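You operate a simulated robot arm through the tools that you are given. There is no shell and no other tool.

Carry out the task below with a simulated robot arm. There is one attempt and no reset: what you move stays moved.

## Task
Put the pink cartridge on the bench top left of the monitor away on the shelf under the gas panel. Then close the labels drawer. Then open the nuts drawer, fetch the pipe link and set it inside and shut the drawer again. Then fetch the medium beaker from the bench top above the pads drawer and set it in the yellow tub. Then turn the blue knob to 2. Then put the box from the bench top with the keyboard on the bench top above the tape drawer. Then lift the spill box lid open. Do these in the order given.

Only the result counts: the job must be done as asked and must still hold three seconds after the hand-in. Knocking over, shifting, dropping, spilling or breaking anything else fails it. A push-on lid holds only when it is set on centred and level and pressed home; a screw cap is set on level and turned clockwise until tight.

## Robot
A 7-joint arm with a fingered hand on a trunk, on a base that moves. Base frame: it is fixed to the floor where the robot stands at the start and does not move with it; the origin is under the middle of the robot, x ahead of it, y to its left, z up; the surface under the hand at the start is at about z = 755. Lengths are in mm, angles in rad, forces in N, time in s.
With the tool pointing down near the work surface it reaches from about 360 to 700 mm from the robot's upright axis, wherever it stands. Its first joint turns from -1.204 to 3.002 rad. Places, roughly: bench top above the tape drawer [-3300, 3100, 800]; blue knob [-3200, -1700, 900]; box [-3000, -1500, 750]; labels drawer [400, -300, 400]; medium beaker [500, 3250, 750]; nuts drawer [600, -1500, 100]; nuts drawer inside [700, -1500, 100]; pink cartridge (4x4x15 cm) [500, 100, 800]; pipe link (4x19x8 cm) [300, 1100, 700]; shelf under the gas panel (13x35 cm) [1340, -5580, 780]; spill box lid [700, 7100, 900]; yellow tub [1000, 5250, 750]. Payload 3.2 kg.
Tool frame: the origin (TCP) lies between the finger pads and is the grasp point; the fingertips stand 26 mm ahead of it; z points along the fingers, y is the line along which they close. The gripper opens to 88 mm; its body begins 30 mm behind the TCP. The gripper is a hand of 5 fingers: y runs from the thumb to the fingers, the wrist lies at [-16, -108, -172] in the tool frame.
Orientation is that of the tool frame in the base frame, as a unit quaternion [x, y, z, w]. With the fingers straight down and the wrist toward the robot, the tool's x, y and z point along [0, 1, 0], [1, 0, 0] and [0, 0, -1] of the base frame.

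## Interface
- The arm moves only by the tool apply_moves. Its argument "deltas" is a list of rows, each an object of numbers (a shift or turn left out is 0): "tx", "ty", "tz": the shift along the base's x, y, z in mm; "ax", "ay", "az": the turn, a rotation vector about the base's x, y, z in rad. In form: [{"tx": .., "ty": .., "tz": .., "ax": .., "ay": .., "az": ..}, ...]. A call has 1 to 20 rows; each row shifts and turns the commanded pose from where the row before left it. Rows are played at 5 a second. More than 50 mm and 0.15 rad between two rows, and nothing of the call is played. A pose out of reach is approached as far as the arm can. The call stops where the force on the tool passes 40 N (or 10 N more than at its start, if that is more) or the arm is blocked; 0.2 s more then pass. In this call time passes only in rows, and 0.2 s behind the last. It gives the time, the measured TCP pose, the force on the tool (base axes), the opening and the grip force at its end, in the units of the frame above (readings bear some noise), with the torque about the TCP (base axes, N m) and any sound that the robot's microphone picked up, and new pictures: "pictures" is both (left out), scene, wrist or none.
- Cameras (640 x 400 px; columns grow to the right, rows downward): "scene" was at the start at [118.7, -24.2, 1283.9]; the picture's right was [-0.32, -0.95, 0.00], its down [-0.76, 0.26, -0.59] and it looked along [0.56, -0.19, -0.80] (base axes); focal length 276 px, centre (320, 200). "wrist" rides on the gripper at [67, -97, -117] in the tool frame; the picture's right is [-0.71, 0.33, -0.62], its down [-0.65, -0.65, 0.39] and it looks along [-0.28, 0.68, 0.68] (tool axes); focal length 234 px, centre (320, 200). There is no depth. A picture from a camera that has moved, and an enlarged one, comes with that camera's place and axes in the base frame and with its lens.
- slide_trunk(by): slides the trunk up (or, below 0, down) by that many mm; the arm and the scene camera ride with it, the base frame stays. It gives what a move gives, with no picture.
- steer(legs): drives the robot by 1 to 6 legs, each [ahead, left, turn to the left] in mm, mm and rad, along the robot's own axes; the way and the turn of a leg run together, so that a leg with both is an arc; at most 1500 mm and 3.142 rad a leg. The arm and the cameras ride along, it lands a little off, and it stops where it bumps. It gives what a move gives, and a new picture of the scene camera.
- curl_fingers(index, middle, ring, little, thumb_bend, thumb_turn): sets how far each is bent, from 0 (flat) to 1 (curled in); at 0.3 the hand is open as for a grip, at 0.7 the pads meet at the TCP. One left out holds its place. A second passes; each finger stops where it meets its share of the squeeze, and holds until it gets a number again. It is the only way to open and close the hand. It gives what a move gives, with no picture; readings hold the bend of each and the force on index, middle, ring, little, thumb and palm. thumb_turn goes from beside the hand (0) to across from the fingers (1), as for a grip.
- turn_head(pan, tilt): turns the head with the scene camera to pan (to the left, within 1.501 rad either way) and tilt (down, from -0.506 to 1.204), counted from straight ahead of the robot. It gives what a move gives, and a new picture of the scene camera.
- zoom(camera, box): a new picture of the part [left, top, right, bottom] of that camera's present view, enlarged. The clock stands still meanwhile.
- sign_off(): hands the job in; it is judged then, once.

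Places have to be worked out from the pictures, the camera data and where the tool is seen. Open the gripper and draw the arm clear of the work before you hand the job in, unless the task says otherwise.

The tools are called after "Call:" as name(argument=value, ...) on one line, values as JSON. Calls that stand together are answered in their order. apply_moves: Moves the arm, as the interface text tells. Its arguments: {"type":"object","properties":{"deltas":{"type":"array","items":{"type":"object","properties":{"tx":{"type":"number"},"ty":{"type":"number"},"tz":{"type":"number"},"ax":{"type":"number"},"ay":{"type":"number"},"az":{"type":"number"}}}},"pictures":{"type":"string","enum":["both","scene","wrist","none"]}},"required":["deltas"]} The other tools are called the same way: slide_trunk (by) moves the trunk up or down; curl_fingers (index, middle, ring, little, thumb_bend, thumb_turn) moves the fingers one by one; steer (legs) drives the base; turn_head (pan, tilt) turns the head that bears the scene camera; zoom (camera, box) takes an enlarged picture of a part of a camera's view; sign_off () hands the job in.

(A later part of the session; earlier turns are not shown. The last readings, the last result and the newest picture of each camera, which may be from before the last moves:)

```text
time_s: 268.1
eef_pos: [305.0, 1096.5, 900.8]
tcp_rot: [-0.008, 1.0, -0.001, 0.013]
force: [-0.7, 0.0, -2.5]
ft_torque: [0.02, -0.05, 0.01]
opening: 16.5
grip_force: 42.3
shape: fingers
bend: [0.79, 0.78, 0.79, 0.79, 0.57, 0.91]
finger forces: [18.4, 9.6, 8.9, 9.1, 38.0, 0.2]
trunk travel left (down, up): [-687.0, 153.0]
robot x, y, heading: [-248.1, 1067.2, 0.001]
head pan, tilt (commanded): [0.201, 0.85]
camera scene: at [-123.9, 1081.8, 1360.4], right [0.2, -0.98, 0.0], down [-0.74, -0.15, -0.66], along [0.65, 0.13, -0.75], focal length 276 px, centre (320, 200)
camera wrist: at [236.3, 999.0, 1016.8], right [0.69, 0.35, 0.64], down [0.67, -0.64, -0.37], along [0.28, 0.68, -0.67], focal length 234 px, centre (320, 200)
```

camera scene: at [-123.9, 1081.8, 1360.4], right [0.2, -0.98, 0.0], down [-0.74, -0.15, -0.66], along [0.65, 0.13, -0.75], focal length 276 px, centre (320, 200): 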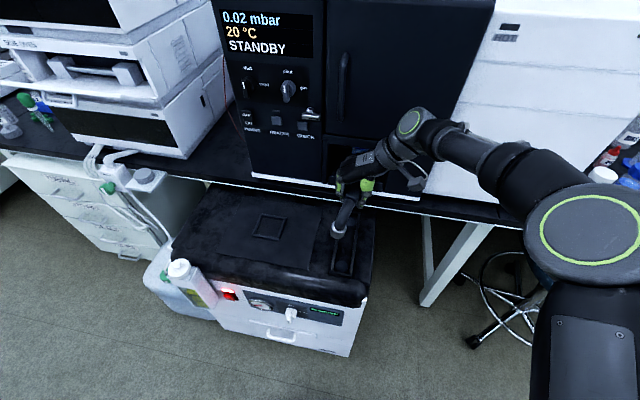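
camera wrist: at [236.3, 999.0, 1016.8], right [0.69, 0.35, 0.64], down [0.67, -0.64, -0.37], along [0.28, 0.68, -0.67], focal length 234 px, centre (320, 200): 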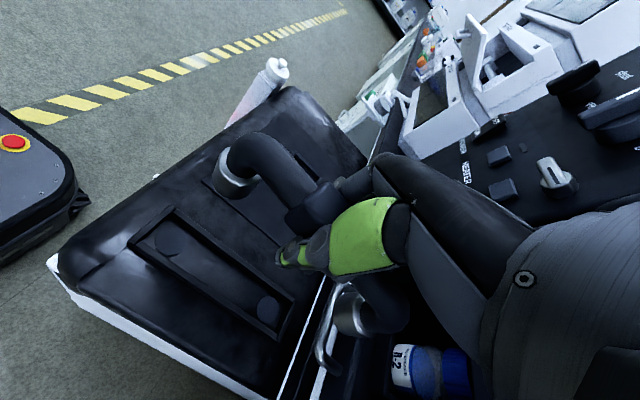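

The link is held. I back off and drive to the open nuts drawer.

Call:
steer(legs=[[-440, 0, 0], [0, -1240, 0], [0, -1200, 0]])

Call:
turn_head(pan=0.1, tilt=0.8)

```text
time_s: 282.4
eef_pos: [-127.6, -1370.0, 900.2]
tcp_rot: [-0.01, 1.0, 0.0, 0.012]
force: [0.5, -0.1, -2.4]
ft_torque: [0.03, -0.03, -0.05]
opening: 16.1
grip_force: 41.5
shape: fingers
bend: [0.79, 0.78, 0.79, 0.79, 0.57, 0.91]
finger forces: [18.4, 9.5, 8.7, 9.0, 37.8, 0.0]
trunk travel left (down, up): [-687.0, 153.0]
robot x, y, heading: [-680.5, -1401.0, 0.005]
head pan, tilt (commanded): [0.201, 0.85]
camera scene: at [-556.9, -1387.9, 1360.3], right [0.21, -0.98, 0.0], down [-0.74, -0.15, -0.66], along [0.65, 0.14, -0.75], focal length 276 px, centre (320, 200)
```

scene: 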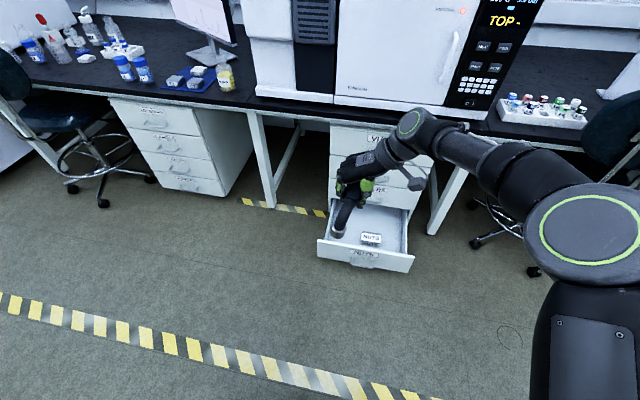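

```text
time_s: 283.1
eef_pos: [-129.0, -1372.6, 900.2]
tcp_rot: [-0.01, 1.0, -0.001, 0.013]
force: [0.1, 0.1, -1.9]
ft_torque: [0.03, -0.02, 0.0]
opening: 16.3
grip_force: 41.8
shape: fingers
bend: [0.79, 0.78, 0.79, 0.79, 0.57, 0.91]
finger forces: [18.4, 9.5, 8.8, 9.0, 37.8, 0.0]
trunk travel left (down, up): [-687.0, 153.0]
robot x, y, heading: [-684.9, -1403.6, 0.008]
head pan, tilt (commanded): [0.099, 0.799]
camera scene: at [-553.2, -1395.2, 1364.3], right [0.11, -0.99, 0.0], down [-0.71, -0.08, -0.7], along [0.69, 0.07, -0.72], focal length 276 px, centre (320, 200)
```

scene: 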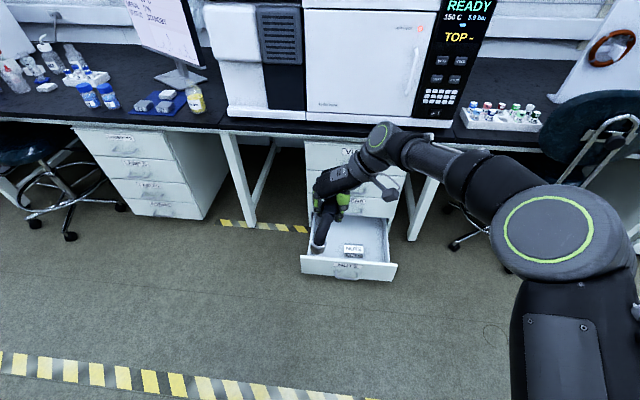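

I zoom on the drawer to see the interior and the NUTS box.

Call:
zoom(camera="scene", box=[280, 180, 420, 300])

```text
3.33 times, centred on (350, 240) of scene
camera zoom: at [-553.2, -1395.2, 1364.3], right [0.11, -0.99, 0.0], down [-0.71, -0.08, -0.7], along [0.69, 0.07, -0.72], focal length 920 px, centre (220, 67)
```

zoom: 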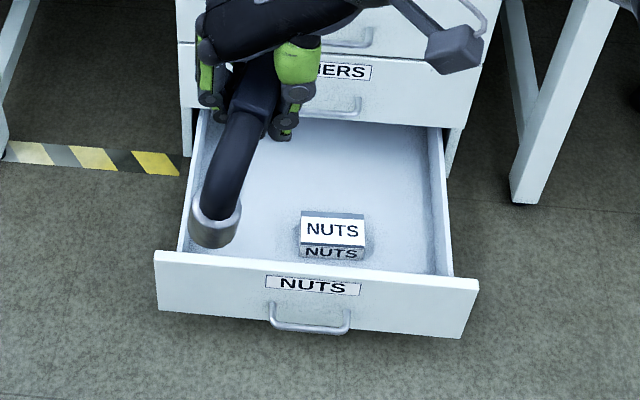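

The link is held a bit yawed (~0.2 rad), otherwise level. The free space is left of the NUTS box (box y −1438…−1542); I'll aim for TCP at (315, −1335). I lower the trunk by 580 here first.

Call:
slide_trunk(by=-380)

Call:
slide_trunk(by=-200)

Call:
steer(legs=[[380, 35, -0.005]])

Call:
turn_head(pan=0.1, tilt=0.75)

```text
time_s: 286.8
eef_pos: [-128.2, -1368.7, 520.0]
tcp_rot: [-0.011, 1.0, -0.001, 0.013]
force: [-0.3, 0.0, -2.7]
ft_torque: [0.02, -0.03, 0.02]
opening: 16.5
grip_force: 40.8
shape: fingers
bend: [0.79, 0.78, 0.79, 0.79, 0.57, 0.91]
finger forces: [18.4, 9.6, 8.6, 8.9, 37.7, 0.1]
trunk travel left (down, up): [-307.0, 533.0]
robot x, y, heading: [-683.3, -1403.5, 0.009]
head pan, tilt (commanded): [0.099, 0.799]
```

```text
time_s: 289.0
eef_pos: [-128.8, -1370.4, 319.6]
tcp_rot: [-0.01, 1.0, -0.001, 0.013]
force: [0.0, -0.7, -2.6]
ft_torque: [0.01, -0.02, 0.02]
opening: 16.2
grip_force: 41.5
shape: fingers
bend: [0.79, 0.78, 0.79, 0.79, 0.57, 0.91]
finger forces: [18.6, 9.6, 8.5, 8.9, 37.4, 0.1]
trunk travel left (down, up): [-107.0, 733.0]
robot x, y, heading: [-684.6, -1406.3, 0.007]
head pan, tilt (commanded): [0.099, 0.799]
```

```text
time_s: 291.4
eef_pos: [253.6, -1338.5, 319.9]
tcp_rot: [-0.007, 1.0, 0.0, 0.013]
force: [0.0, -0.6, -2.0]
ft_torque: [0.01, -0.05, -0.01]
opening: 16.0
grip_force: 41.4
shape: fingers
bend: [0.79, 0.78, 0.79, 0.79, 0.57, 0.91]
finger forces: [18.6, 9.5, 8.3, 9.0, 37.4, 0.0]
trunk travel left (down, up): [-107.0, 733.0]
robot x, y, heading: [-298.2, -1365.2, -0.003]
head pan, tilt (commanded): [0.099, 0.799]
camera scene: at [-171.6, -1360.2, 784.3], right [0.1, -1.0, 0.0], down [-0.71, -0.07, -0.7], along [0.69, 0.07, -0.72], focal length 276 px, centre (320, 200)
```

scene: 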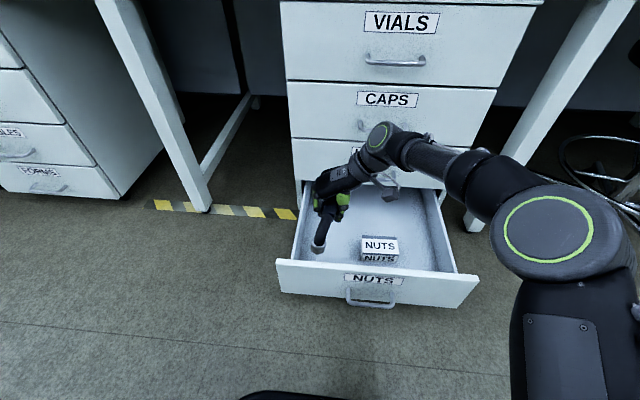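

```text
time_s: 292.0
eef_pos: [252.5, -1338.6, 318.5]
tcp_rot: [-0.007, 1.0, -0.001, 0.012]
force: [0.8, -1.1, -2.1]
ft_torque: [0.03, -0.03, 0.02]
opening: 16.6
grip_force: 41.7
shape: fingers
bend: [0.79, 0.78, 0.79, 0.79, 0.57, 0.91]
finger forces: [18.6, 9.7, 8.3, 8.9, 37.5, 0.0]
trunk travel left (down, up): [-107.0, 733.0]
robot x, y, heading: [-303.1, -1367.1, 0.001]
head pan, tilt (commanded): [0.099, 0.75]
camera scene: at [-169.4, -1360.0, 788.3], right [0.1, -1.0, 0.0], down [-0.68, -0.07, -0.73], along [0.73, 0.07, -0.68], focal length 276 px, centre (320, 200)
```

scene: 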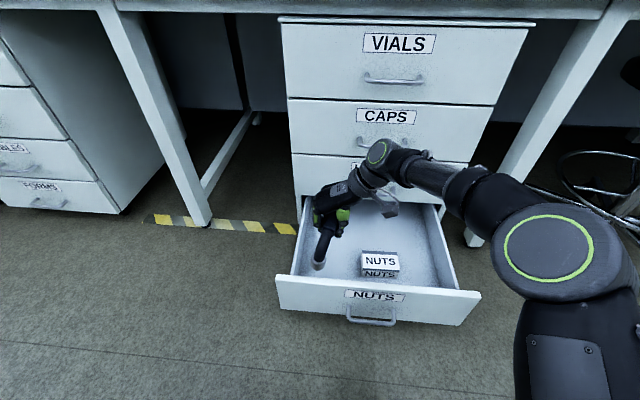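

Drawer front is at x≈174. I move the hand in over the free left part (+62 mm) and start lowering.

Call:
apply_moves(deltas=[{"tx": 21, "ty": 1}, {"tx": 21, "ty": 1}, {"tx": 21, "ty": 1}, {"tz": -30}, {"tz": -30}, {"tz": -30}, {"tz": -30}], pictures="both")

Call:
zoom(camera="scene", box=[260, 150, 460, 310])

```text
time_s: 293.6
eef_pos: [292.7, -1336.3, 203.5]
tcp_rot: [-0.007, 1.0, -0.001, 0.014]
force: [0.0, 0.2, -1.3]
ft_torque: [0.02, -0.01, -0.03]
opening: 16.5
grip_force: 41.4
shape: fingers
bend: [0.79, 0.78, 0.79, 0.79, 0.58, 0.91]
finger forces: [18.7, 9.7, 8.1, 8.8, 37.4, 0.1]
out of reach, approached as far as the arm can: row 3, 6, 7
trunk travel left (down, up): [-107.0, 733.0]
robot x, y, heading: [-301.1, -1367.0, -0.003]
head pan, tilt (commanded): [0.099, 0.75]
camera scene: at [-169.5, -1360.0, 788.3], right [0.1, -1.0, 0.0], down [-0.68, -0.07, -0.73], along [0.73, 0.07, -0.68], focal length 276 px, centre (320, 200)
camera wrist: at [223.8, -1435.1, 319.6], right [0.69, 0.34, 0.64], down [0.67, -0.65, -0.37], along [0.29, 0.68, -0.67], focal length 234 px, centre (320, 200)
```

scene: 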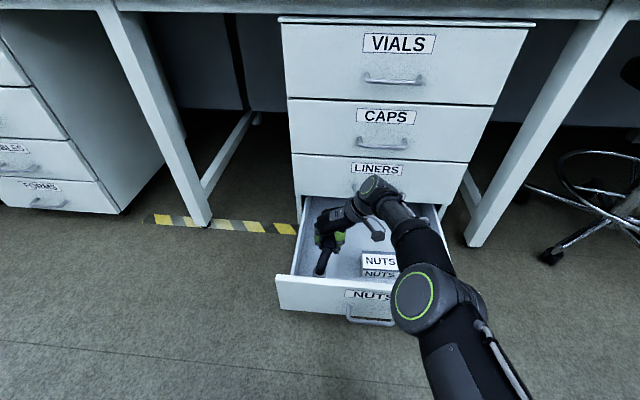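
wrist: 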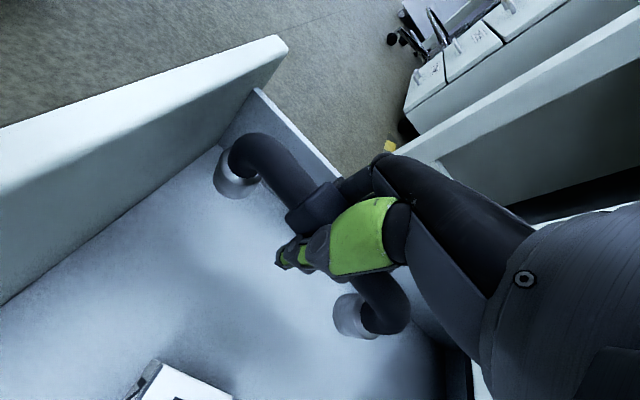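

```text
2.50 times, centred on (360, 230) of scene
camera zoom: at [-169.5, -1360.0, 788.3], right [0.1, -1.0, 0.0], down [-0.68, -0.07, -0.73], along [0.73, 0.07, -0.68], focal length 690 px, centre (220, 125)
```

zoom: 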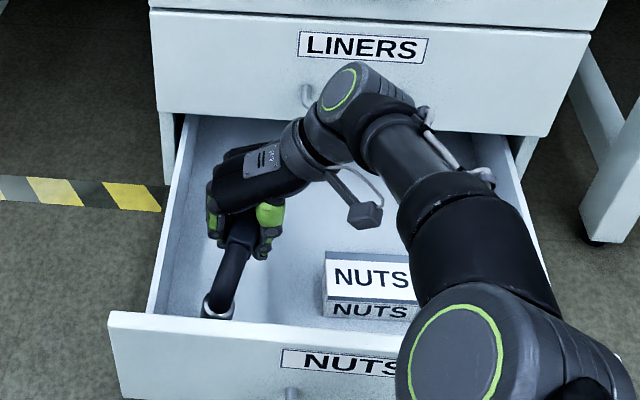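

The arm ran near its limit; TCP is at (293, −1336, 204). I nudge the base 25 mm ahead for margin to the drawer's front wall, then lower with the trunk.

Call:
steer(legs=[[25, 0, 0]])

Call:
slide_trunk(by=-40)

Call:
apply_moves(deltas=[{"tz": 0}], pictures="both")

```text
time_s: 294.4
eef_pos: [318.2, -1336.1, 201.6]
tcp_rot: [-0.008, 1.0, -0.001, 0.012]
force: [-0.3, 0.8, -3.1]
ft_torque: [0.02, -0.03, -0.02]
opening: 16.1
grip_force: 41.3
shape: fingers
bend: [0.79, 0.78, 0.79, 0.79, 0.58, 0.91]
finger forces: [18.5, 9.7, 8.1, 8.8, 37.5, 0.1]
trunk travel left (down, up): [-107.0, 733.0]
robot x, y, heading: [-273.4, -1368.5, -0.001]
head pan, tilt (commanded): [0.099, 0.75]
camera scene: at [-144.4, -1359.9, 788.3], right [0.1, -1.0, 0.0], down [-0.68, -0.07, -0.73], along [0.73, 0.07, -0.68], focal length 276 px, centre (320, 200)
```

scene: 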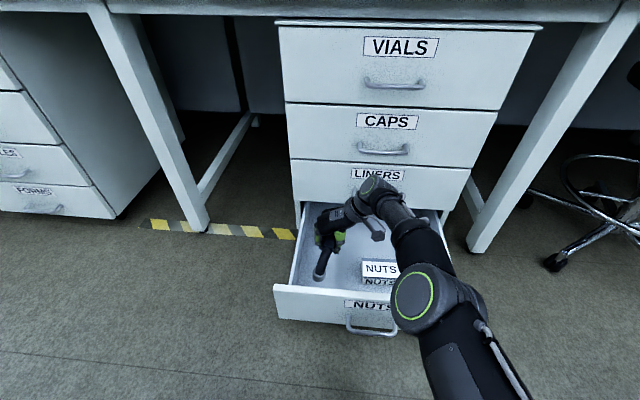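

```text
time_s: 295.2
eef_pos: [318.1, -1337.7, 164.4]
tcp_rot: [-0.007, 1.0, -0.001, 0.012]
force: [-0.2, 0.4, -2.2]
ft_torque: [0.0, 0.0, 0.0]
opening: 16.3
grip_force: 41.5
shape: fingers
bend: [0.79, 0.78, 0.79, 0.79, 0.58, 0.91]
finger forces: [18.7, 9.7, 8.0, 8.8, 37.3, 0.0]
trunk travel left (down, up): [-67.0, 773.0]
robot x, y, heading: [-278.1, -1366.6, 0.002]
head pan, tilt (commanded): [0.099, 0.75]
```

```text
time_s: 295.6
eef_pos: [317.6, -1336.2, 163.7]
tcp_rot: [-0.007, 1.0, 0.0, 0.012]
force: [0.1, -1.0, -3.1]
ft_torque: [0.03, 0.0, -0.01]
opening: 16.2
grip_force: 41.1
shape: fingers
bend: [0.79, 0.78, 0.79, 0.79, 0.58, 0.91]
finger forces: [18.6, 9.8, 8.1, 8.9, 37.4, 0.0]
trunk travel left (down, up): [-67.0, 773.0]
robot x, y, heading: [-273.0, -1369.4, -0.0]
head pan, tilt (commanded): [0.099, 0.75]
camera scene: at [-144.4, -1359.9, 748.3], right [0.1, -1.0, 0.0], down [-0.68, -0.07, -0.73], along [0.73, 0.07, -0.68], focal length 276 px, centre (320, 200)
camera wrist: at [248.8, -1435.0, 279.7], right [0.69, 0.34, 0.64], down [0.67, -0.65, -0.37], along [0.29, 0.68, -0.67], focal length 234 px, centre (320, 200)
```

scene: 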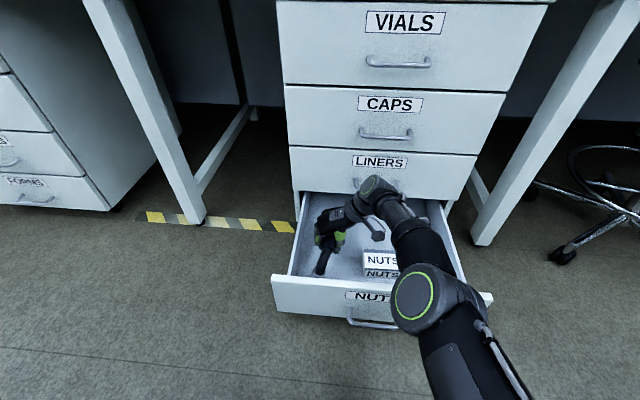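
wrist: 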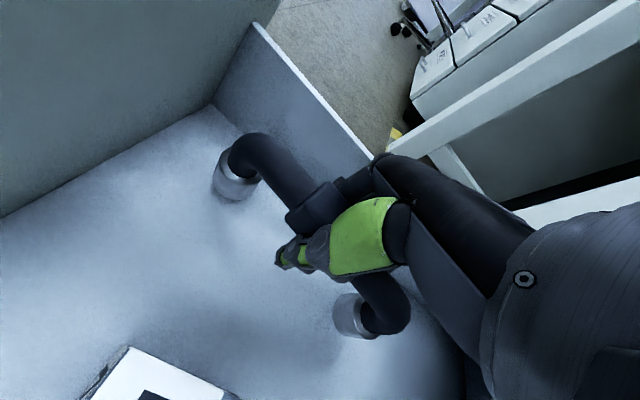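

The feet are a few cm above the drawer floor. I lower by trunk in small steps, reading the force.

Call:
slide_trunk(by=-15)

Call:
slide_trunk(by=-5)

Call:
apply_moves(deltas=[{"tz": 0}], pictures="wrist")

```text
time_s: 296.3
eef_pos: [317.6, -1336.7, 149.7]
tcp_rot: [-0.007, 1.0, -0.001, 0.013]
force: [0.5, -1.0, 1.5]
ft_torque: [0.0, 0.38, 0.09]
opening: 15.8
grip_force: 41.7
shape: fingers
bend: [0.79, 0.78, 0.79, 0.79, 0.58, 0.91]
finger forces: [17.6, 9.5, 8.9, 9.9, 38.3, 0.0]
trunk travel left (down, up): [-52.0, 788.0]
robot x, y, heading: [-277.2, -1368.8, -0.001]
head pan, tilt (commanded): [0.099, 0.75]
```

```text
time_s: 296.8
eef_pos: [317.9, -1337.4, 144.6]
tcp_rot: [-0.008, 1.0, -0.001, 0.014]
force: [1.2, -3.3, 7.4]
ft_torque: [-0.08, 0.83, 0.3]
opening: 15.2
grip_force: 41.3
shape: fingers
bend: [0.79, 0.78, 0.79, 0.78, 0.57, 0.91]
finger forces: [15.6, 9.0, 9.9, 9.1, 38.2, 0.0]
trunk travel left (down, up): [-47.0, 793.0]
robot x, y, heading: [-272.8, -1367.5, -0.002]
head pan, tilt (commanded): [0.099, 0.75]
```

```text
time_s: 297.2
eef_pos: [318.1, -1337.7, 143.7]
tcp_rot: [-0.007, 1.0, -0.001, 0.013]
force: [1.5, -3.1, 7.3]
ft_torque: [-0.05, 0.8, 0.3]
opening: 15.4
grip_force: 40.2
shape: fingers
bend: [0.79, 0.78, 0.79, 0.78, 0.57, 0.91]
finger forces: [15.5, 8.9, 9.8, 8.9, 37.4, 0.0]
trunk travel left (down, up): [-47.0, 793.0]
robot x, y, heading: [-278.8, -1369.9, -0.003]
head pan, tilt (commanded): [0.099, 0.75]
camera wrist: at [248.7, -1435.2, 260.5], right [0.69, 0.34, 0.64], down [0.67, -0.65, -0.37], along [0.29, 0.68, -0.67], focal length 234 px, centre (320, 200)
```

wrist: 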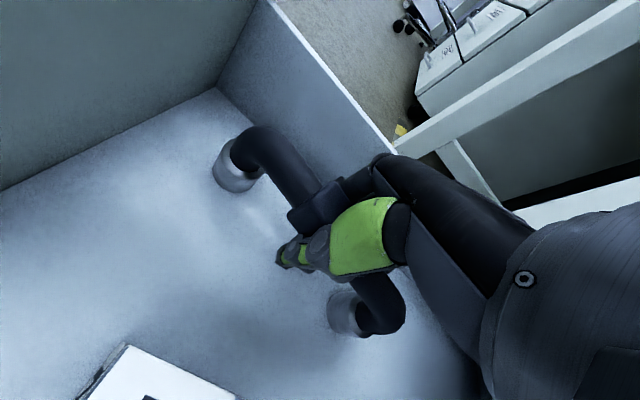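

The near foot touches first (small pitch). I lower 4 mm more, then open the hand slowly.

Call:
slide_trunk(by=-4)

Call:
curl_fingers(index=0.68, middle=0.68, ring=0.68, little=0.68, thumb_bend=0.5)

Call:
curl_fingers(index=0.3, middle=0.3, ring=0.3, little=0.3, thumb_bend=0.3)

Call:
apply_moves(deltas=[{"tz": 0}], pictures="both")

```text
time_s: 297.7
eef_pos: [318.3, -1337.6, 142.1]
tcp_rot: [-0.007, 1.0, -0.001, 0.015]
force: [-0.5, -0.9, 12.8]
ft_torque: [-0.08, 0.44, 0.3]
opening: 14.5
grip_force: 34.5
shape: fingers
bend: [0.79, 0.79, 0.79, 0.79, 0.58, 0.91]
finger forces: [13.9, 6.7, 7.1, 8.7, 32.8, 0.1]
trunk travel left (down, up): [-43.0, 797.0]
robot x, y, heading: [-276.7, -1366.5, 0.002]
head pan, tilt (commanded): [0.099, 0.75]
```

```text
time_s: 298.7
eef_pos: [317.3, -1338.4, 138.2]
tcp_rot: [-0.006, 1.0, -0.001, 0.012]
force: [0.0, 0.0, -1.5]
ft_torque: [0.03, 0.01, -0.01]
opening: 28.5
grip_force: 0.2
shape: fingers
bend: [0.67, 0.68, 0.68, 0.68, 0.5, 0.97]
finger forces: [1.0, 0.0, 0.1, 0.0, 0.9, 0.1]
trunk travel left (down, up): [-43.0, 797.0]
robot x, y, heading: [-273.1, -1367.8, 0.003]
head pan, tilt (commanded): [0.099, 0.75]
```

```text
time_s: 299.7
eef_pos: [319.1, -1337.5, 139.5]
tcp_rot: [-0.007, 1.0, 0.0, 0.013]
force: [0.0, 0.1, 0.2]
ft_torque: [-0.02, -0.02, -0.01]
opening: 87.4
grip_force: 0.0
shape: fingers
bend: [0.3, 0.3, 0.3, 0.3, 0.3, 0.97]
finger forces: [0.1, 0.0, 0.0, 0.0, 0.0, 0.0]
trunk travel left (down, up): [-43.0, 797.0]
robot x, y, heading: [-272.6, -1364.4, 0.001]
head pan, tilt (commanded): [0.099, 0.75]
```

```text
time_s: 300.1
eef_pos: [317.8, -1337.5, 139.9]
tcp_rot: [-0.007, 1.0, -0.001, 0.012]
force: [-0.2, 0.8, -0.2]
ft_torque: [0.02, 0.02, 0.04]
opening: 87.5
grip_force: 0.1
shape: fingers
bend: [0.3, 0.3, 0.3, 0.3, 0.3, 0.97]
finger forces: [0.0, 0.1, 0.0, 0.0, 0.0, 0.0]
trunk travel left (down, up): [-43.0, 797.0]
robot x, y, heading: [-276.4, -1368.4, -0.0]
head pan, tilt (commanded): [0.099, 0.75]
camera scene: at [-144.7, -1360.0, 724.4], right [0.1, -1.0, 0.0], down [-0.68, -0.07, -0.73], along [0.73, 0.07, -0.68], focal length 276 px, centre (320, 200)
camera wrist: at [248.7, -1435.0, 255.9], right [0.69, 0.34, 0.64], down [0.67, -0.65, -0.37], along [0.29, 0.68, -0.67], focal length 234 px, centre (320, 200)
```

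scene: 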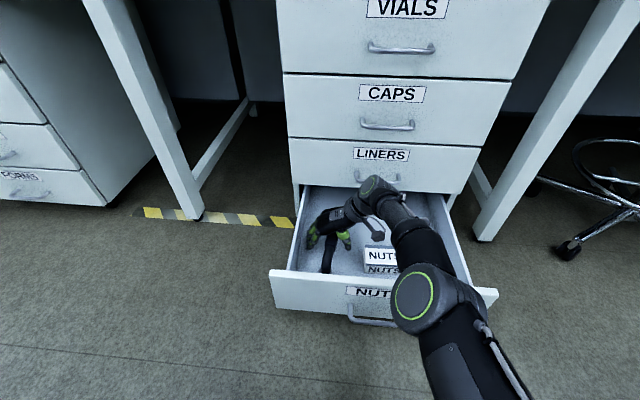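
wrist: 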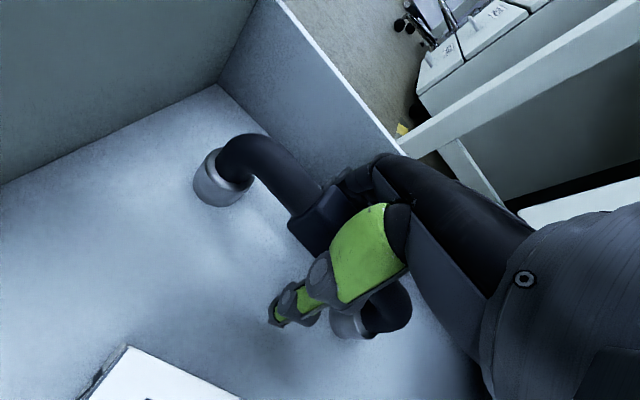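

The link stands upright in the drawer and is released. I raise the hand straight up with the trunk.

Call:
slide_trunk(by=60)

Call:
slide_trunk(by=160)

Call:
apply_moves(deltas=[{"tz": 0}], pictures="both")

```text
time_s: 301.1
eef_pos: [317.7, -1335.6, 199.1]
tcp_rot: [-0.007, 1.0, -0.001, 0.013]
force: [0.1, -0.4, 0.7]
ft_torque: [-0.03, 0.01, 0.0]
opening: 87.5
grip_force: 0.1
shape: fingers
bend: [0.3, 0.3, 0.3, 0.3, 0.3, 0.97]
finger forces: [0.1, 0.0, 0.0, 0.1, 0.1, 0.0]
trunk travel left (down, up): [-103.0, 737.0]
robot x, y, heading: [-276.1, -1367.5, -0.002]
head pan, tilt (commanded): [0.099, 0.75]
```

```text
time_s: 303.0
eef_pos: [317.8, -1336.5, 358.2]
tcp_rot: [-0.007, 1.0, -0.001, 0.012]
force: [-0.2, -0.1, 0.3]
ft_torque: [-0.02, -0.03, 0.04]
opening: 87.2
grip_force: 0.1
shape: fingers
bend: [0.3, 0.3, 0.3, 0.3, 0.3, 0.97]
finger forces: [0.1, 0.0, 0.0, 0.0, 0.1, 0.1]
trunk travel left (down, up): [-263.0, 577.0]
robot x, y, heading: [-276.3, -1367.5, -0.001]
head pan, tilt (commanded): [0.099, 0.75]
```

```text
time_s: 303.4
eef_pos: [318.8, -1337.1, 359.1]
tcp_rot: [-0.007, 1.0, -0.001, 0.013]
force: [-0.9, 0.1, 0.8]
ft_torque: [-0.02, 0.02, 0.01]
opening: 87.3
grip_force: 0.0
shape: fingers
bend: [0.3, 0.3, 0.3, 0.3, 0.3, 0.97]
finger forces: [0.1, 0.1, 0.0, 0.0, 0.1, 0.0]
trunk travel left (down, up): [-263.0, 577.0]
robot x, y, heading: [-276.4, -1363.7, -0.007]
head pan, tilt (commanded): [0.099, 0.75]
camera scene: at [-144.7, -1360.0, 944.3], right [0.1, -1.0, 0.0], down [-0.68, -0.07, -0.73], along [0.73, 0.07, -0.68], focal length 276 px, centre (320, 200)
camera wrist: at [248.8, -1435.0, 475.9], right [0.69, 0.34, 0.64], down [0.67, -0.65, -0.37], along [0.29, 0.68, -0.67], focal length 234 px, centre (320, 200)
```

scene: 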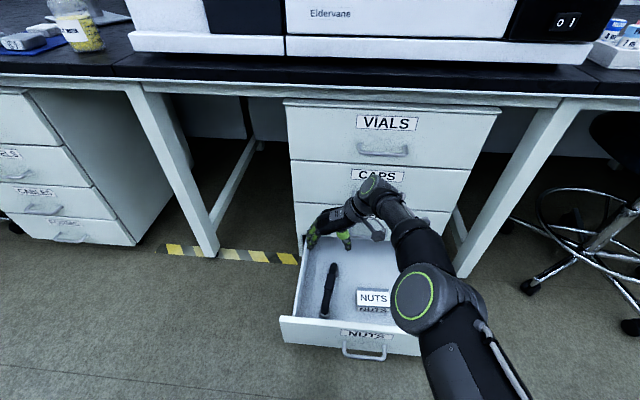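
wrist: 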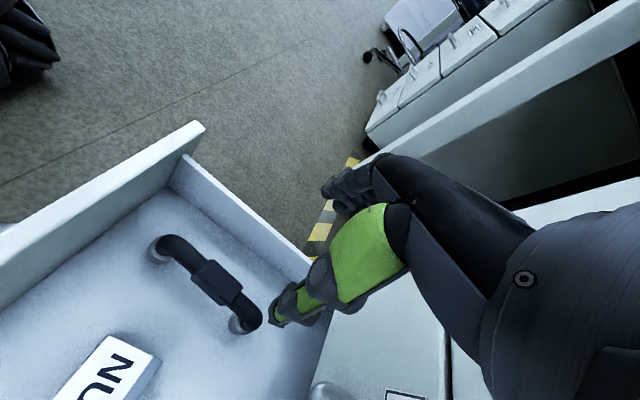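

The link stands inside. Now to close: I back off, make a fist, pull the arm in by ~100 mm and lower the hand to drawer-front height.

Call:
steer(legs=[[-420, 0, 0]])

Call:
curl_fingers(index=1.0, middle=1.0, ring=1.0, little=1.0, thumb_bend=0.9)

Call:
apply_moves(deltas=[{"tx": -25}, {"tx": -25}, {"tx": -25}, {"tx": -25}], pictures="none")

Call:
slide_trunk(by=-205)

Call:
turn_head(pan=0.05, tilt=0.65)

```text
time_s: 306.0
eef_pos: [-106.3, -1337.3, 359.3]
tcp_rot: [-0.006, 1.0, -0.001, 0.014]
force: [-0.2, 0.1, 0.1]
ft_torque: [0.01, -0.01, -0.02]
opening: 87.5
grip_force: 0.0
shape: fingers
bend: [0.3, 0.3, 0.3, 0.3, 0.3, 0.97]
finger forces: [0.0, 0.0, 0.0, 0.0, 0.0, 0.0]
trunk travel left (down, up): [-263.0, 577.0]
robot x, y, heading: [-701.2, -1367.8, -0.002]
head pan, tilt (commanded): [0.099, 0.75]
camera scene: at [-568.2, -1359.4, 944.4], right [0.1, -1.0, 0.0], down [-0.68, -0.07, -0.73], along [0.73, 0.07, -0.68], focal length 276 px, centre (320, 200)
```

scene: 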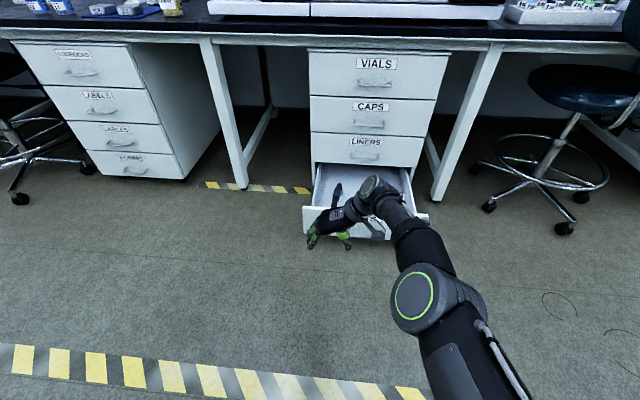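

```text
time_s: 307.0
eef_pos: [-105.5, -1338.1, 359.6]
tcp_rot: [-0.006, 1.0, -0.001, 0.013]
force: [-0.3, 0.0, 0.5]
ft_torque: [0.05, -0.01, 0.0]
opening: 0.0
grip_force: 0.0
shape: fingers
bend: [0.79, 1.0, 1.0, 1.0, 0.79, 0.97]
finger forces: [0.0, 0.0, 0.0, 0.1, 0.0, 0.1]
trunk travel left (down, up): [-263.0, 577.0]
robot x, y, heading: [-700.4, -1367.3, -0.003]
head pan, tilt (commanded): [0.099, 0.75]
```

```text
time_s: 308.0
eef_pos: [-205.1, -1338.3, 359.2]
tcp_rot: [-0.006, 1.0, 0.0, 0.013]
force: [-0.9, 0.1, 0.2]
ft_torque: [-0.03, 0.0, -0.01]
opening: 0.0
grip_force: 0.1
shape: fingers
bend: [0.82, 1.0, 1.0, 1.0, 0.8, 0.97]
finger forces: [0.1, 0.0, 0.0, 0.0, 0.0, 0.0]
trunk travel left (down, up): [-263.0, 577.0]
robot x, y, heading: [-697.1, -1369.7, -0.001]
head pan, tilt (commanded): [0.099, 0.75]
```

```text
time_s: 310.2
eef_pos: [-205.4, -1338.0, 153.9]
tcp_rot: [-0.006, 1.0, -0.001, 0.014]
force: [0.6, 0.1, 0.1]
ft_torque: [0.01, 0.0, 0.01]
opening: 0.0
grip_force: 0.0
shape: fingers
bend: [0.82, 1.0, 1.0, 1.0, 0.8, 0.97]
finger forces: [0.1, 0.1, 0.0, 0.0, 0.0, 0.0]
trunk travel left (down, up): [-58.0, 782.0]
robot x, y, heading: [-698.3, -1364.2, 0.001]
head pan, tilt (commanded): [0.099, 0.75]
```

```text
time_s: 310.9
eef_pos: [-205.6, -1337.7, 154.1]
tcp_rot: [-0.006, 1.0, -0.001, 0.014]
force: [-0.5, -0.5, -0.8]
ft_torque: [-0.01, -0.03, -0.02]
opening: 0.0
grip_force: 0.1
shape: fingers
bend: [0.82, 1.0, 1.0, 1.0, 0.8, 0.97]
finger forces: [0.1, 0.1, 0.0, 0.1, 0.0, 0.0]
trunk travel left (down, up): [-58.0, 782.0]
robot x, y, heading: [-701.9, -1364.3, -0.008]
head pan, tilt (commanded): [0.051, 0.649]
camera scene: at [-564.0, -1363.2, 747.9], right [0.05, -1.0, 0.0], down [-0.6, -0.03, -0.8], along [0.8, 0.04, -0.6], focal length 276 px, centre (320, 200)
```

scene: 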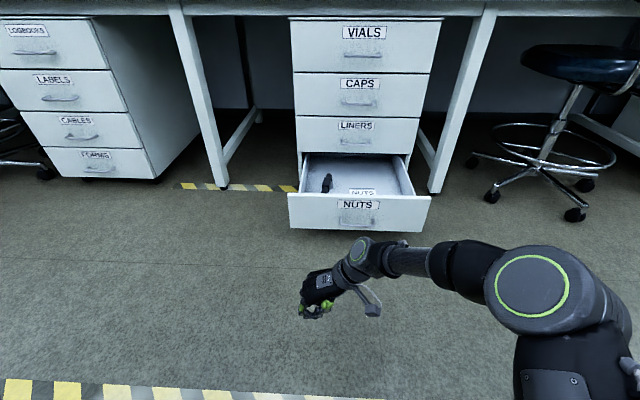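

The fist is at (−206, −1338, 154), aligned left of the handle. I drive ahead to just before the drawer front.

Call:
steer(legs=[[290, 0, 0.003]])

Call:
apply_moves(deltas=[{"tz": 0}], pictures="wrist")

```text
time_s: 312.9
eef_pos: [85.7, -1337.6, 154.9]
tcp_rot: [-0.007, 1.0, -0.001, 0.013]
force: [0.2, -0.3, -0.7]
ft_torque: [-0.02, 0.02, 0.02]
opening: 0.0
grip_force: 0.0
shape: fingers
bend: [0.82, 1.0, 1.0, 1.0, 0.8, 0.97]
finger forces: [0.0, 0.0, 0.0, 0.1, 0.1, 0.1]
trunk travel left (down, up): [-58.0, 782.0]
robot x, y, heading: [-407.3, -1364.6, -0.001]
head pan, tilt (commanded): [0.051, 0.649]
camera scene: at [-273.2, -1363.6, 747.9], right [0.05, -1.0, 0.0], down [-0.6, -0.03, -0.8], along [0.8, 0.04, -0.6], focal length 276 px, centre (320, 200)
```

scene: 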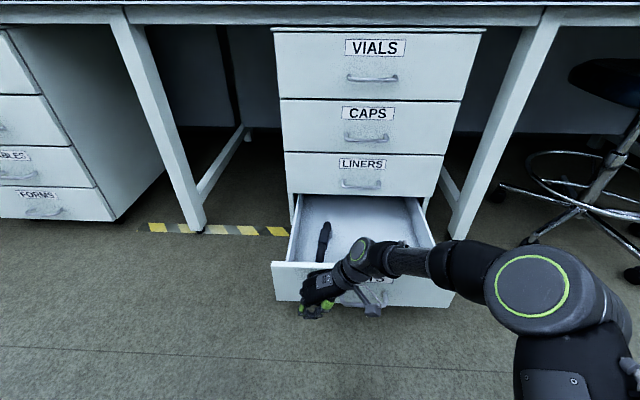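

```text
time_s: 313.3
eef_pos: [86.7, -1337.4, 153.2]
tcp_rot: [-0.007, 1.0, -0.001, 0.013]
force: [0.2, -0.2, -0.3]
ft_torque: [0.05, -0.01, -0.03]
opening: 0.0
grip_force: 0.0
shape: fingers
bend: [0.82, 1.0, 1.0, 1.0, 0.8, 0.97]
finger forces: [0.1, 0.1, 0.1, 0.0, 0.1, 0.0]
trunk travel left (down, up): [-58.0, 782.0]
robot x, y, heading: [-408.9, -1366.3, -0.001]
head pan, tilt (commanded): [0.051, 0.649]
camera wrist: at [16.2, -1435.1, 270.7], right [0.69, 0.34, 0.64], down [0.67, -0.65, -0.37], along [0.29, 0.68, -0.67], focal length 234 px, centre (320, 200)
```

wrist: 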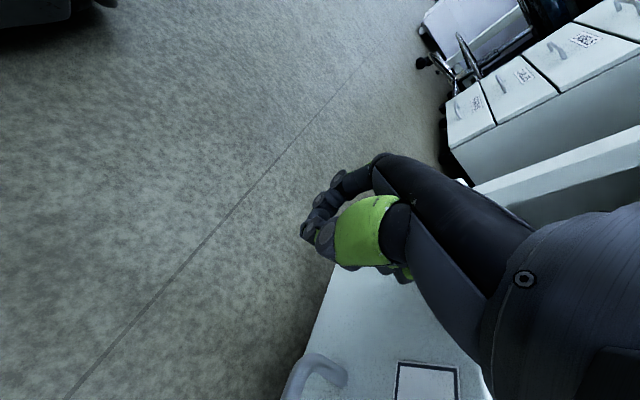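

Pushing with an upright hand would later hit the LINERS handle, so I pitch the fist forward (~57°) and shift it 28 mm left first.

Call:
apply_moves(deltas=[{"ay": -0.125, "ty": 7}, {"ay": -0.125, "ty": 7}, {"ay": -0.125, "ty": 7}, {"ay": -0.125, "ty": 7}, {"ay": -0.125}, {"ay": -0.125}, {"ay": -0.125}, {"ay": -0.125}], pictures="both")

```text
time_s: 315.1
eef_pos: [85.8, -1309.8, 154.8]
tcp_rot: [-0.005, 0.871, -0.004, 0.492]
force: [-0.5, -0.2, 0.1]
ft_torque: [0.0, 0.0, 0.02]
opening: 0.1
grip_force: 0.0
shape: fingers
bend: [0.82, 1.0, 1.0, 1.0, 0.8, 0.97]
finger forces: [0.0, 0.1, 0.0, 0.1, 0.0, 0.0]
trunk travel left (down, up): [-58.0, 782.0]
robot x, y, heading: [-410.2, -1368.3, -0.005]
head pan, tilt (commanded): [0.051, 0.649]
camera scene: at [-273.2, -1363.6, 748.0], right [0.05, -1.0, 0.0], down [-0.6, -0.03, -0.8], along [0.8, 0.04, -0.6], focal length 276 px, centre (320, 200)
camera wrist: at [-49.4, -1407.1, 160.0], right [-0.17, 0.34, 0.92], down [0.67, -0.65, 0.36], along [0.72, 0.68, -0.12], focal length 234 px, centre (320, 200)
```

scene: 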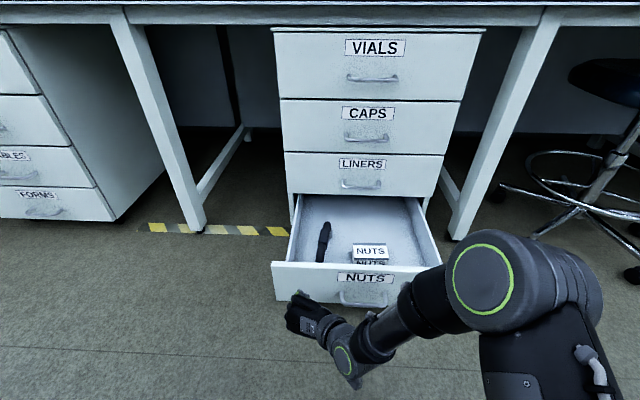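
wrist: 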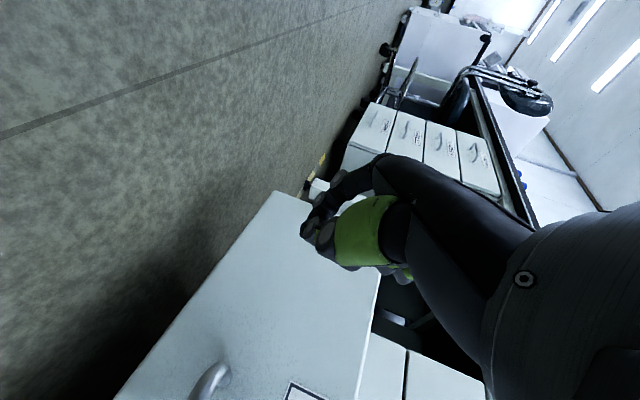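

The fist now leads with the wrist behind and above. I push the drawer by driving the base ahead 240 mm.

Call:
steer(legs=[[240, 0, 0.003]])

```text
time_s: 316.8
eef_pos: [325.1, -1309.5, 153.8]
tcp_rot: [-0.005, 0.871, -0.004, 0.491]
force: [-0.3, -0.4, 0.5]
ft_torque: [-0.01, 0.03, 0.01]
opening: 0.0
grip_force: 0.1
shape: fingers
bend: [0.84, 1.0, 1.0, 1.0, 0.82, 0.97]
finger forces: [0.0, 0.0, 0.0, 0.0, 0.0, 0.1]
trunk travel left (down, up): [-58.0, 782.0]
robot x, y, heading: [-167.0, -1368.4, -0.0]
head pan, tilt (commanded): [0.051, 0.649]
camera scene: at [-34.2, -1363.6, 748.0], right [0.05, -1.0, 0.0], down [-0.6, -0.03, -0.8], along [0.8, 0.04, -0.6], focal length 276 px, centre (320, 200)
```

scene: 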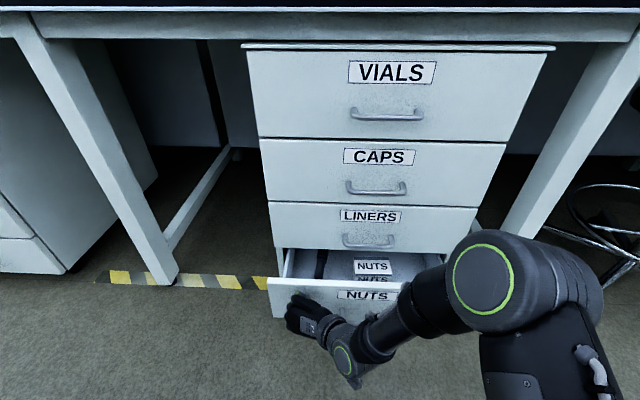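

The drawer follows. I push the rest with the arm in guarded steps.

Call:
apply_moves(deltas=[{"tx": 15}, {"tx": 15}, {"tx": 15}, {"tx": 15}, {"tx": 12}, {"tx": 12}], pictures="scene")

```text
time_s: 318.2
eef_pos: [408.8, -1309.0, 153.3]
tcp_rot: [-0.006, 0.871, -0.004, 0.491]
force: [-0.5, -0.3, 0.3]
ft_torque: [0.03, 0.0, 0.01]
opening: 0.1
grip_force: 0.0
shape: fingers
bend: [0.84, 1.0, 1.0, 1.0, 0.82, 0.97]
finger forces: [0.1, 0.0, 0.1, 0.0, 0.0, 0.0]
trunk travel left (down, up): [-58.0, 782.0]
robot x, y, heading: [-168.2, -1367.3, 0.003]
head pan, tilt (commanded): [0.051, 0.649]
camera scene: at [-34.2, -1363.6, 748.0], right [0.05, -1.0, 0.0], down [-0.6, -0.03, -0.8], along [0.8, 0.04, -0.6], focal length 276 px, centre (320, 200)
```

scene: 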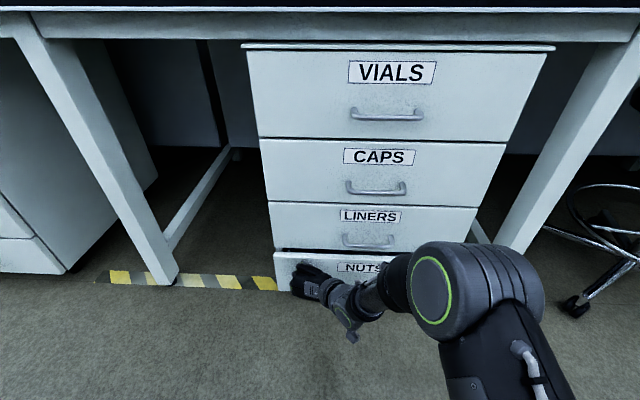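

Almost closed; a narrow dark gap remains at the top. I push the last bit until the stop.

Call:
apply_moves(deltas=[{"tx": 8}, {"tx": 8}, {"tx": 8}, {"tx": 8}, {"tx": 8}], pictures="scene")

```text
time_s: 319.4
eef_pos: [438.9, -1308.8, 148.4]
tcp_rot: [-0.01, 0.875, -0.005, 0.484]
force: [-11.9, -1.9, 1.9]
ft_torque: [0.0, 0.15, 0.14]
opening: 0.0
grip_force: 0.0
shape: fingers
bend: [0.87, 1.0, 1.0, 1.0, 0.86, 0.95]
finger forces: [0.0, 0.0, 0.1, 0.2, 0.0, 0.0]
trunk travel left (down, up): [-58.0, 782.0]
robot x, y, heading: [-170.9, -1365.0, 0.001]
head pan, tilt (commanded): [0.051, 0.649]
stopped in row 5: the force on the tool passed its limit at 49 N (the readings are from after the stop); the commanded pose is now the measured one
camera scene: at [-35.4, -1364.0, 748.0], right [0.05, -1.0, 0.0], down [-0.6, -0.03, -0.8], along [0.8, 0.04, -0.6], focal length 276 px, centre (320, 200)
```

scene: 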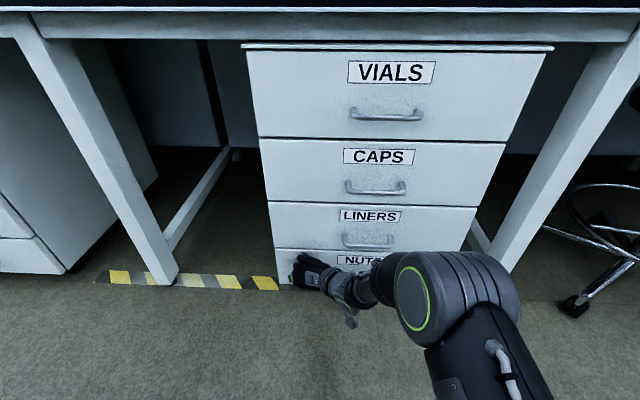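

The stop came at 49 N: closed. I retract and back off, then verify with a zoom.

Call:
apply_moves(deltas=[{"tx": -25}, {"tx": -25}, {"tx": -25}, {"tx": -25}], pictures="none")

Call:
steer(legs=[[-530, 0, 0]])

Call:
zoom(camera="scene", box=[270, 20, 450, 200])

```text
time_s: 320.4
eef_pos: [340.4, -1309.8, 149.4]
tcp_rot: [-0.008, 0.874, -0.006, 0.485]
force: [0.3, 0.2, -0.1]
ft_torque: [0.02, 0.0, 0.01]
opening: 0.1
grip_force: 0.1
shape: fingers
bend: [0.87, 1.0, 1.0, 1.0, 0.85, 0.96]
finger forces: [0.0, 0.0, 0.1, 0.0, 0.0, 0.0]
trunk travel left (down, up): [-58.0, 782.0]
robot x, y, heading: [-170.8, -1367.3, 0.002]
head pan, tilt (commanded): [0.051, 0.649]
```

```text
time_s: 323.5
eef_pos: [-187.7, -1307.1, 149.7]
tcp_rot: [-0.01, 0.874, -0.005, 0.485]
force: [-0.3, -0.1, -0.3]
ft_torque: [0.05, 0.01, -0.03]
opening: 0.0
grip_force: 0.2
shape: fingers
bend: [0.87, 1.0, 1.0, 1.0, 0.85, 0.96]
finger forces: [0.0, 0.0, 0.1, 0.0, 0.1, 0.1]
trunk travel left (down, up): [-58.0, 782.0]
robot x, y, heading: [-700.6, -1370.1, -0.003]
head pan, tilt (commanded): [0.051, 0.649]
camera scene: at [-563.7, -1363.5, 747.9], right [0.05, -1.0, 0.0], down [-0.6, -0.03, -0.8], along [0.8, 0.04, -0.6], focal length 276 px, centre (320, 200)
```

scene: 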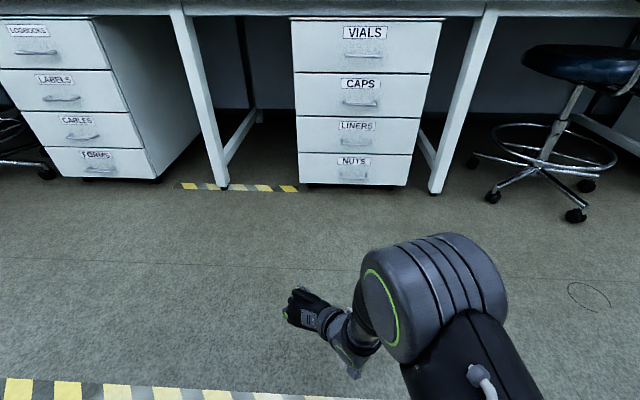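

```text
2.22 times, centred on (360, 110) of scene
camera zoom: at [-563.7, -1363.5, 747.9], right [0.05, -1.0, 0.0], down [-0.6, -0.03, -0.8], along [0.8, 0.04, -0.6], focal length 614 px, centre (231, 400)
```

zoom: 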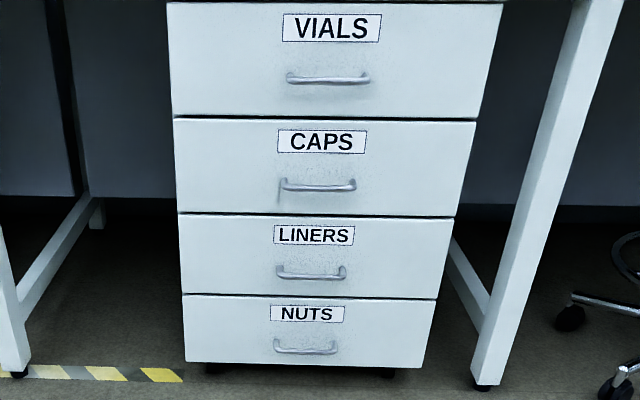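

The nuts drawer is closed flush. Next is the medium beaker at y≈3250: I open the hand, raise the trunk and drive there along the aisle.

Call:
curl_fingers(index=0.3, middle=0.3, ring=0.3, little=0.3, thumb_bend=0.3)

Call:
slide_trunk(by=400)

Call:
slide_trunk(by=250)

Call:
steer(legs=[[0, 1500, 0], [0, 1500, 0], [0, 1500, 0]])

Call:
turn_head(pan=0.1, tilt=0.5)

```text
time_s: 324.5
eef_pos: [-188.3, -1308.2, 148.8]
tcp_rot: [-0.01, 0.874, -0.004, 0.486]
force: [0.0, 0.6, 0.5]
ft_torque: [0.0, 0.01, -0.02]
opening: 87.6
grip_force: 0.2
shape: fingers
bend: [0.3, 0.3, 0.3, 0.3, 0.3, 0.97]
finger forces: [0.0, 0.1, 0.1, 0.0, 0.0, 0.0]
trunk travel left (down, up): [-58.0, 782.0]
robot x, y, heading: [-702.4, -1370.1, -0.002]
head pan, tilt (commanded): [0.051, 0.649]
```

```text
time_s: 328.3
eef_pos: [-188.2, -1308.1, 549.1]
tcp_rot: [-0.01, 0.874, -0.006, 0.485]
force: [-0.3, 0.5, 0.3]
ft_torque: [0.01, 0.0, 0.02]
opening: 87.3
grip_force: 0.1
shape: fingers
bend: [0.3, 0.3, 0.3, 0.3, 0.3, 0.97]
finger forces: [0.0, 0.0, 0.1, 0.0, 0.0, 0.0]
trunk travel left (down, up): [-458.0, 382.0]
robot x, y, heading: [-699.0, -1366.2, 0.003]
head pan, tilt (commanded): [0.051, 0.649]
```

```text
time_s: 330.9
eef_pos: [-189.2, -1308.8, 800.1]
tcp_rot: [-0.009, 0.874, -0.005, 0.485]
force: [0.1, 0.6, 0.1]
ft_torque: [0.01, 0.0, 0.02]
opening: 87.2
grip_force: 0.1
shape: fingers
bend: [0.3, 0.3, 0.3, 0.3, 0.3, 0.97]
finger forces: [0.1, 0.0, 0.0, 0.0, 0.0, 0.0]
trunk travel left (down, up): [-708.0, 132.0]
robot x, y, heading: [-699.1, -1364.9, -0.003]
head pan, tilt (commanded): [0.051, 0.649]
```

```text
time_s: 352.4
eef_pos: [-241.9, 3205.0, 798.7]
tcp_rot: [-0.019, 0.874, 0.001, 0.486]
force: [-0.1, -0.7, -0.2]
ft_torque: [0.0, 0.01, 0.02]
opening: 87.3
grip_force: 0.0
shape: fingers
bend: [0.3, 0.3, 0.3, 0.3, 0.3, 0.97]
finger forces: [0.0, 0.0, 0.1, 0.0, 0.0, 0.0]
trunk travel left (down, up): [-708.0, 132.0]
robot x, y, heading: [-748.5, 3131.7, 0.019]
head pan, tilt (commanded): [0.051, 0.649]
camera scene: at [-616.3, 3141.9, 1397.9], right [0.07, -1.0, 0.0], down [-0.6, -0.04, -0.8], along [0.79, 0.06, -0.6], focal length 276 px, centre (320, 200)
```

scene: 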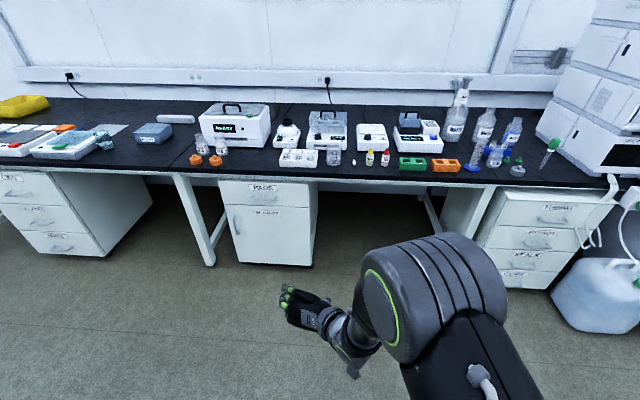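

```text
time_s: 353.1
eef_pos: [-241.7, 3204.3, 799.8]
tcp_rot: [-0.02, 0.874, 0.001, 0.485]
force: [-0.2, 0.5, 0.9]
ft_torque: [0.02, -0.03, 0.0]
opening: 87.4
grip_force: 0.0
shape: fingers
bend: [0.3, 0.3, 0.3, 0.3, 0.3, 0.97]
finger forces: [0.0, 0.0, 0.1, 0.0, 0.0, 0.0]
trunk travel left (down, up): [-708.0, 132.0]
robot x, y, heading: [-750.6, 3133.0, 0.021]
head pan, tilt (commanded): [0.099, 0.499]
camera scene: at [-612.6, 3146.4, 1411.3], right [0.12, -0.99, 0.0], down [-0.48, -0.06, -0.88], along [0.87, 0.11, -0.48], focal length 276 px, centre (320, 200)
```

scene: 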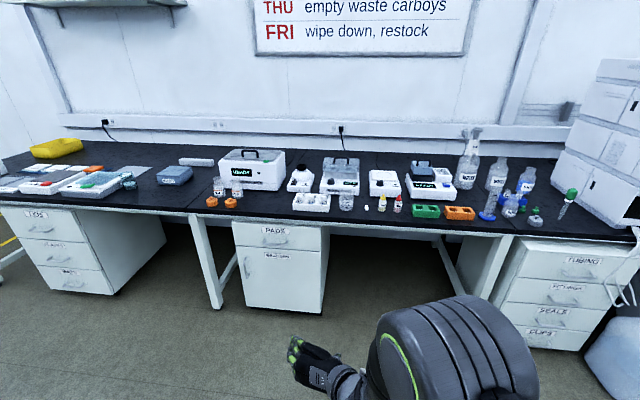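

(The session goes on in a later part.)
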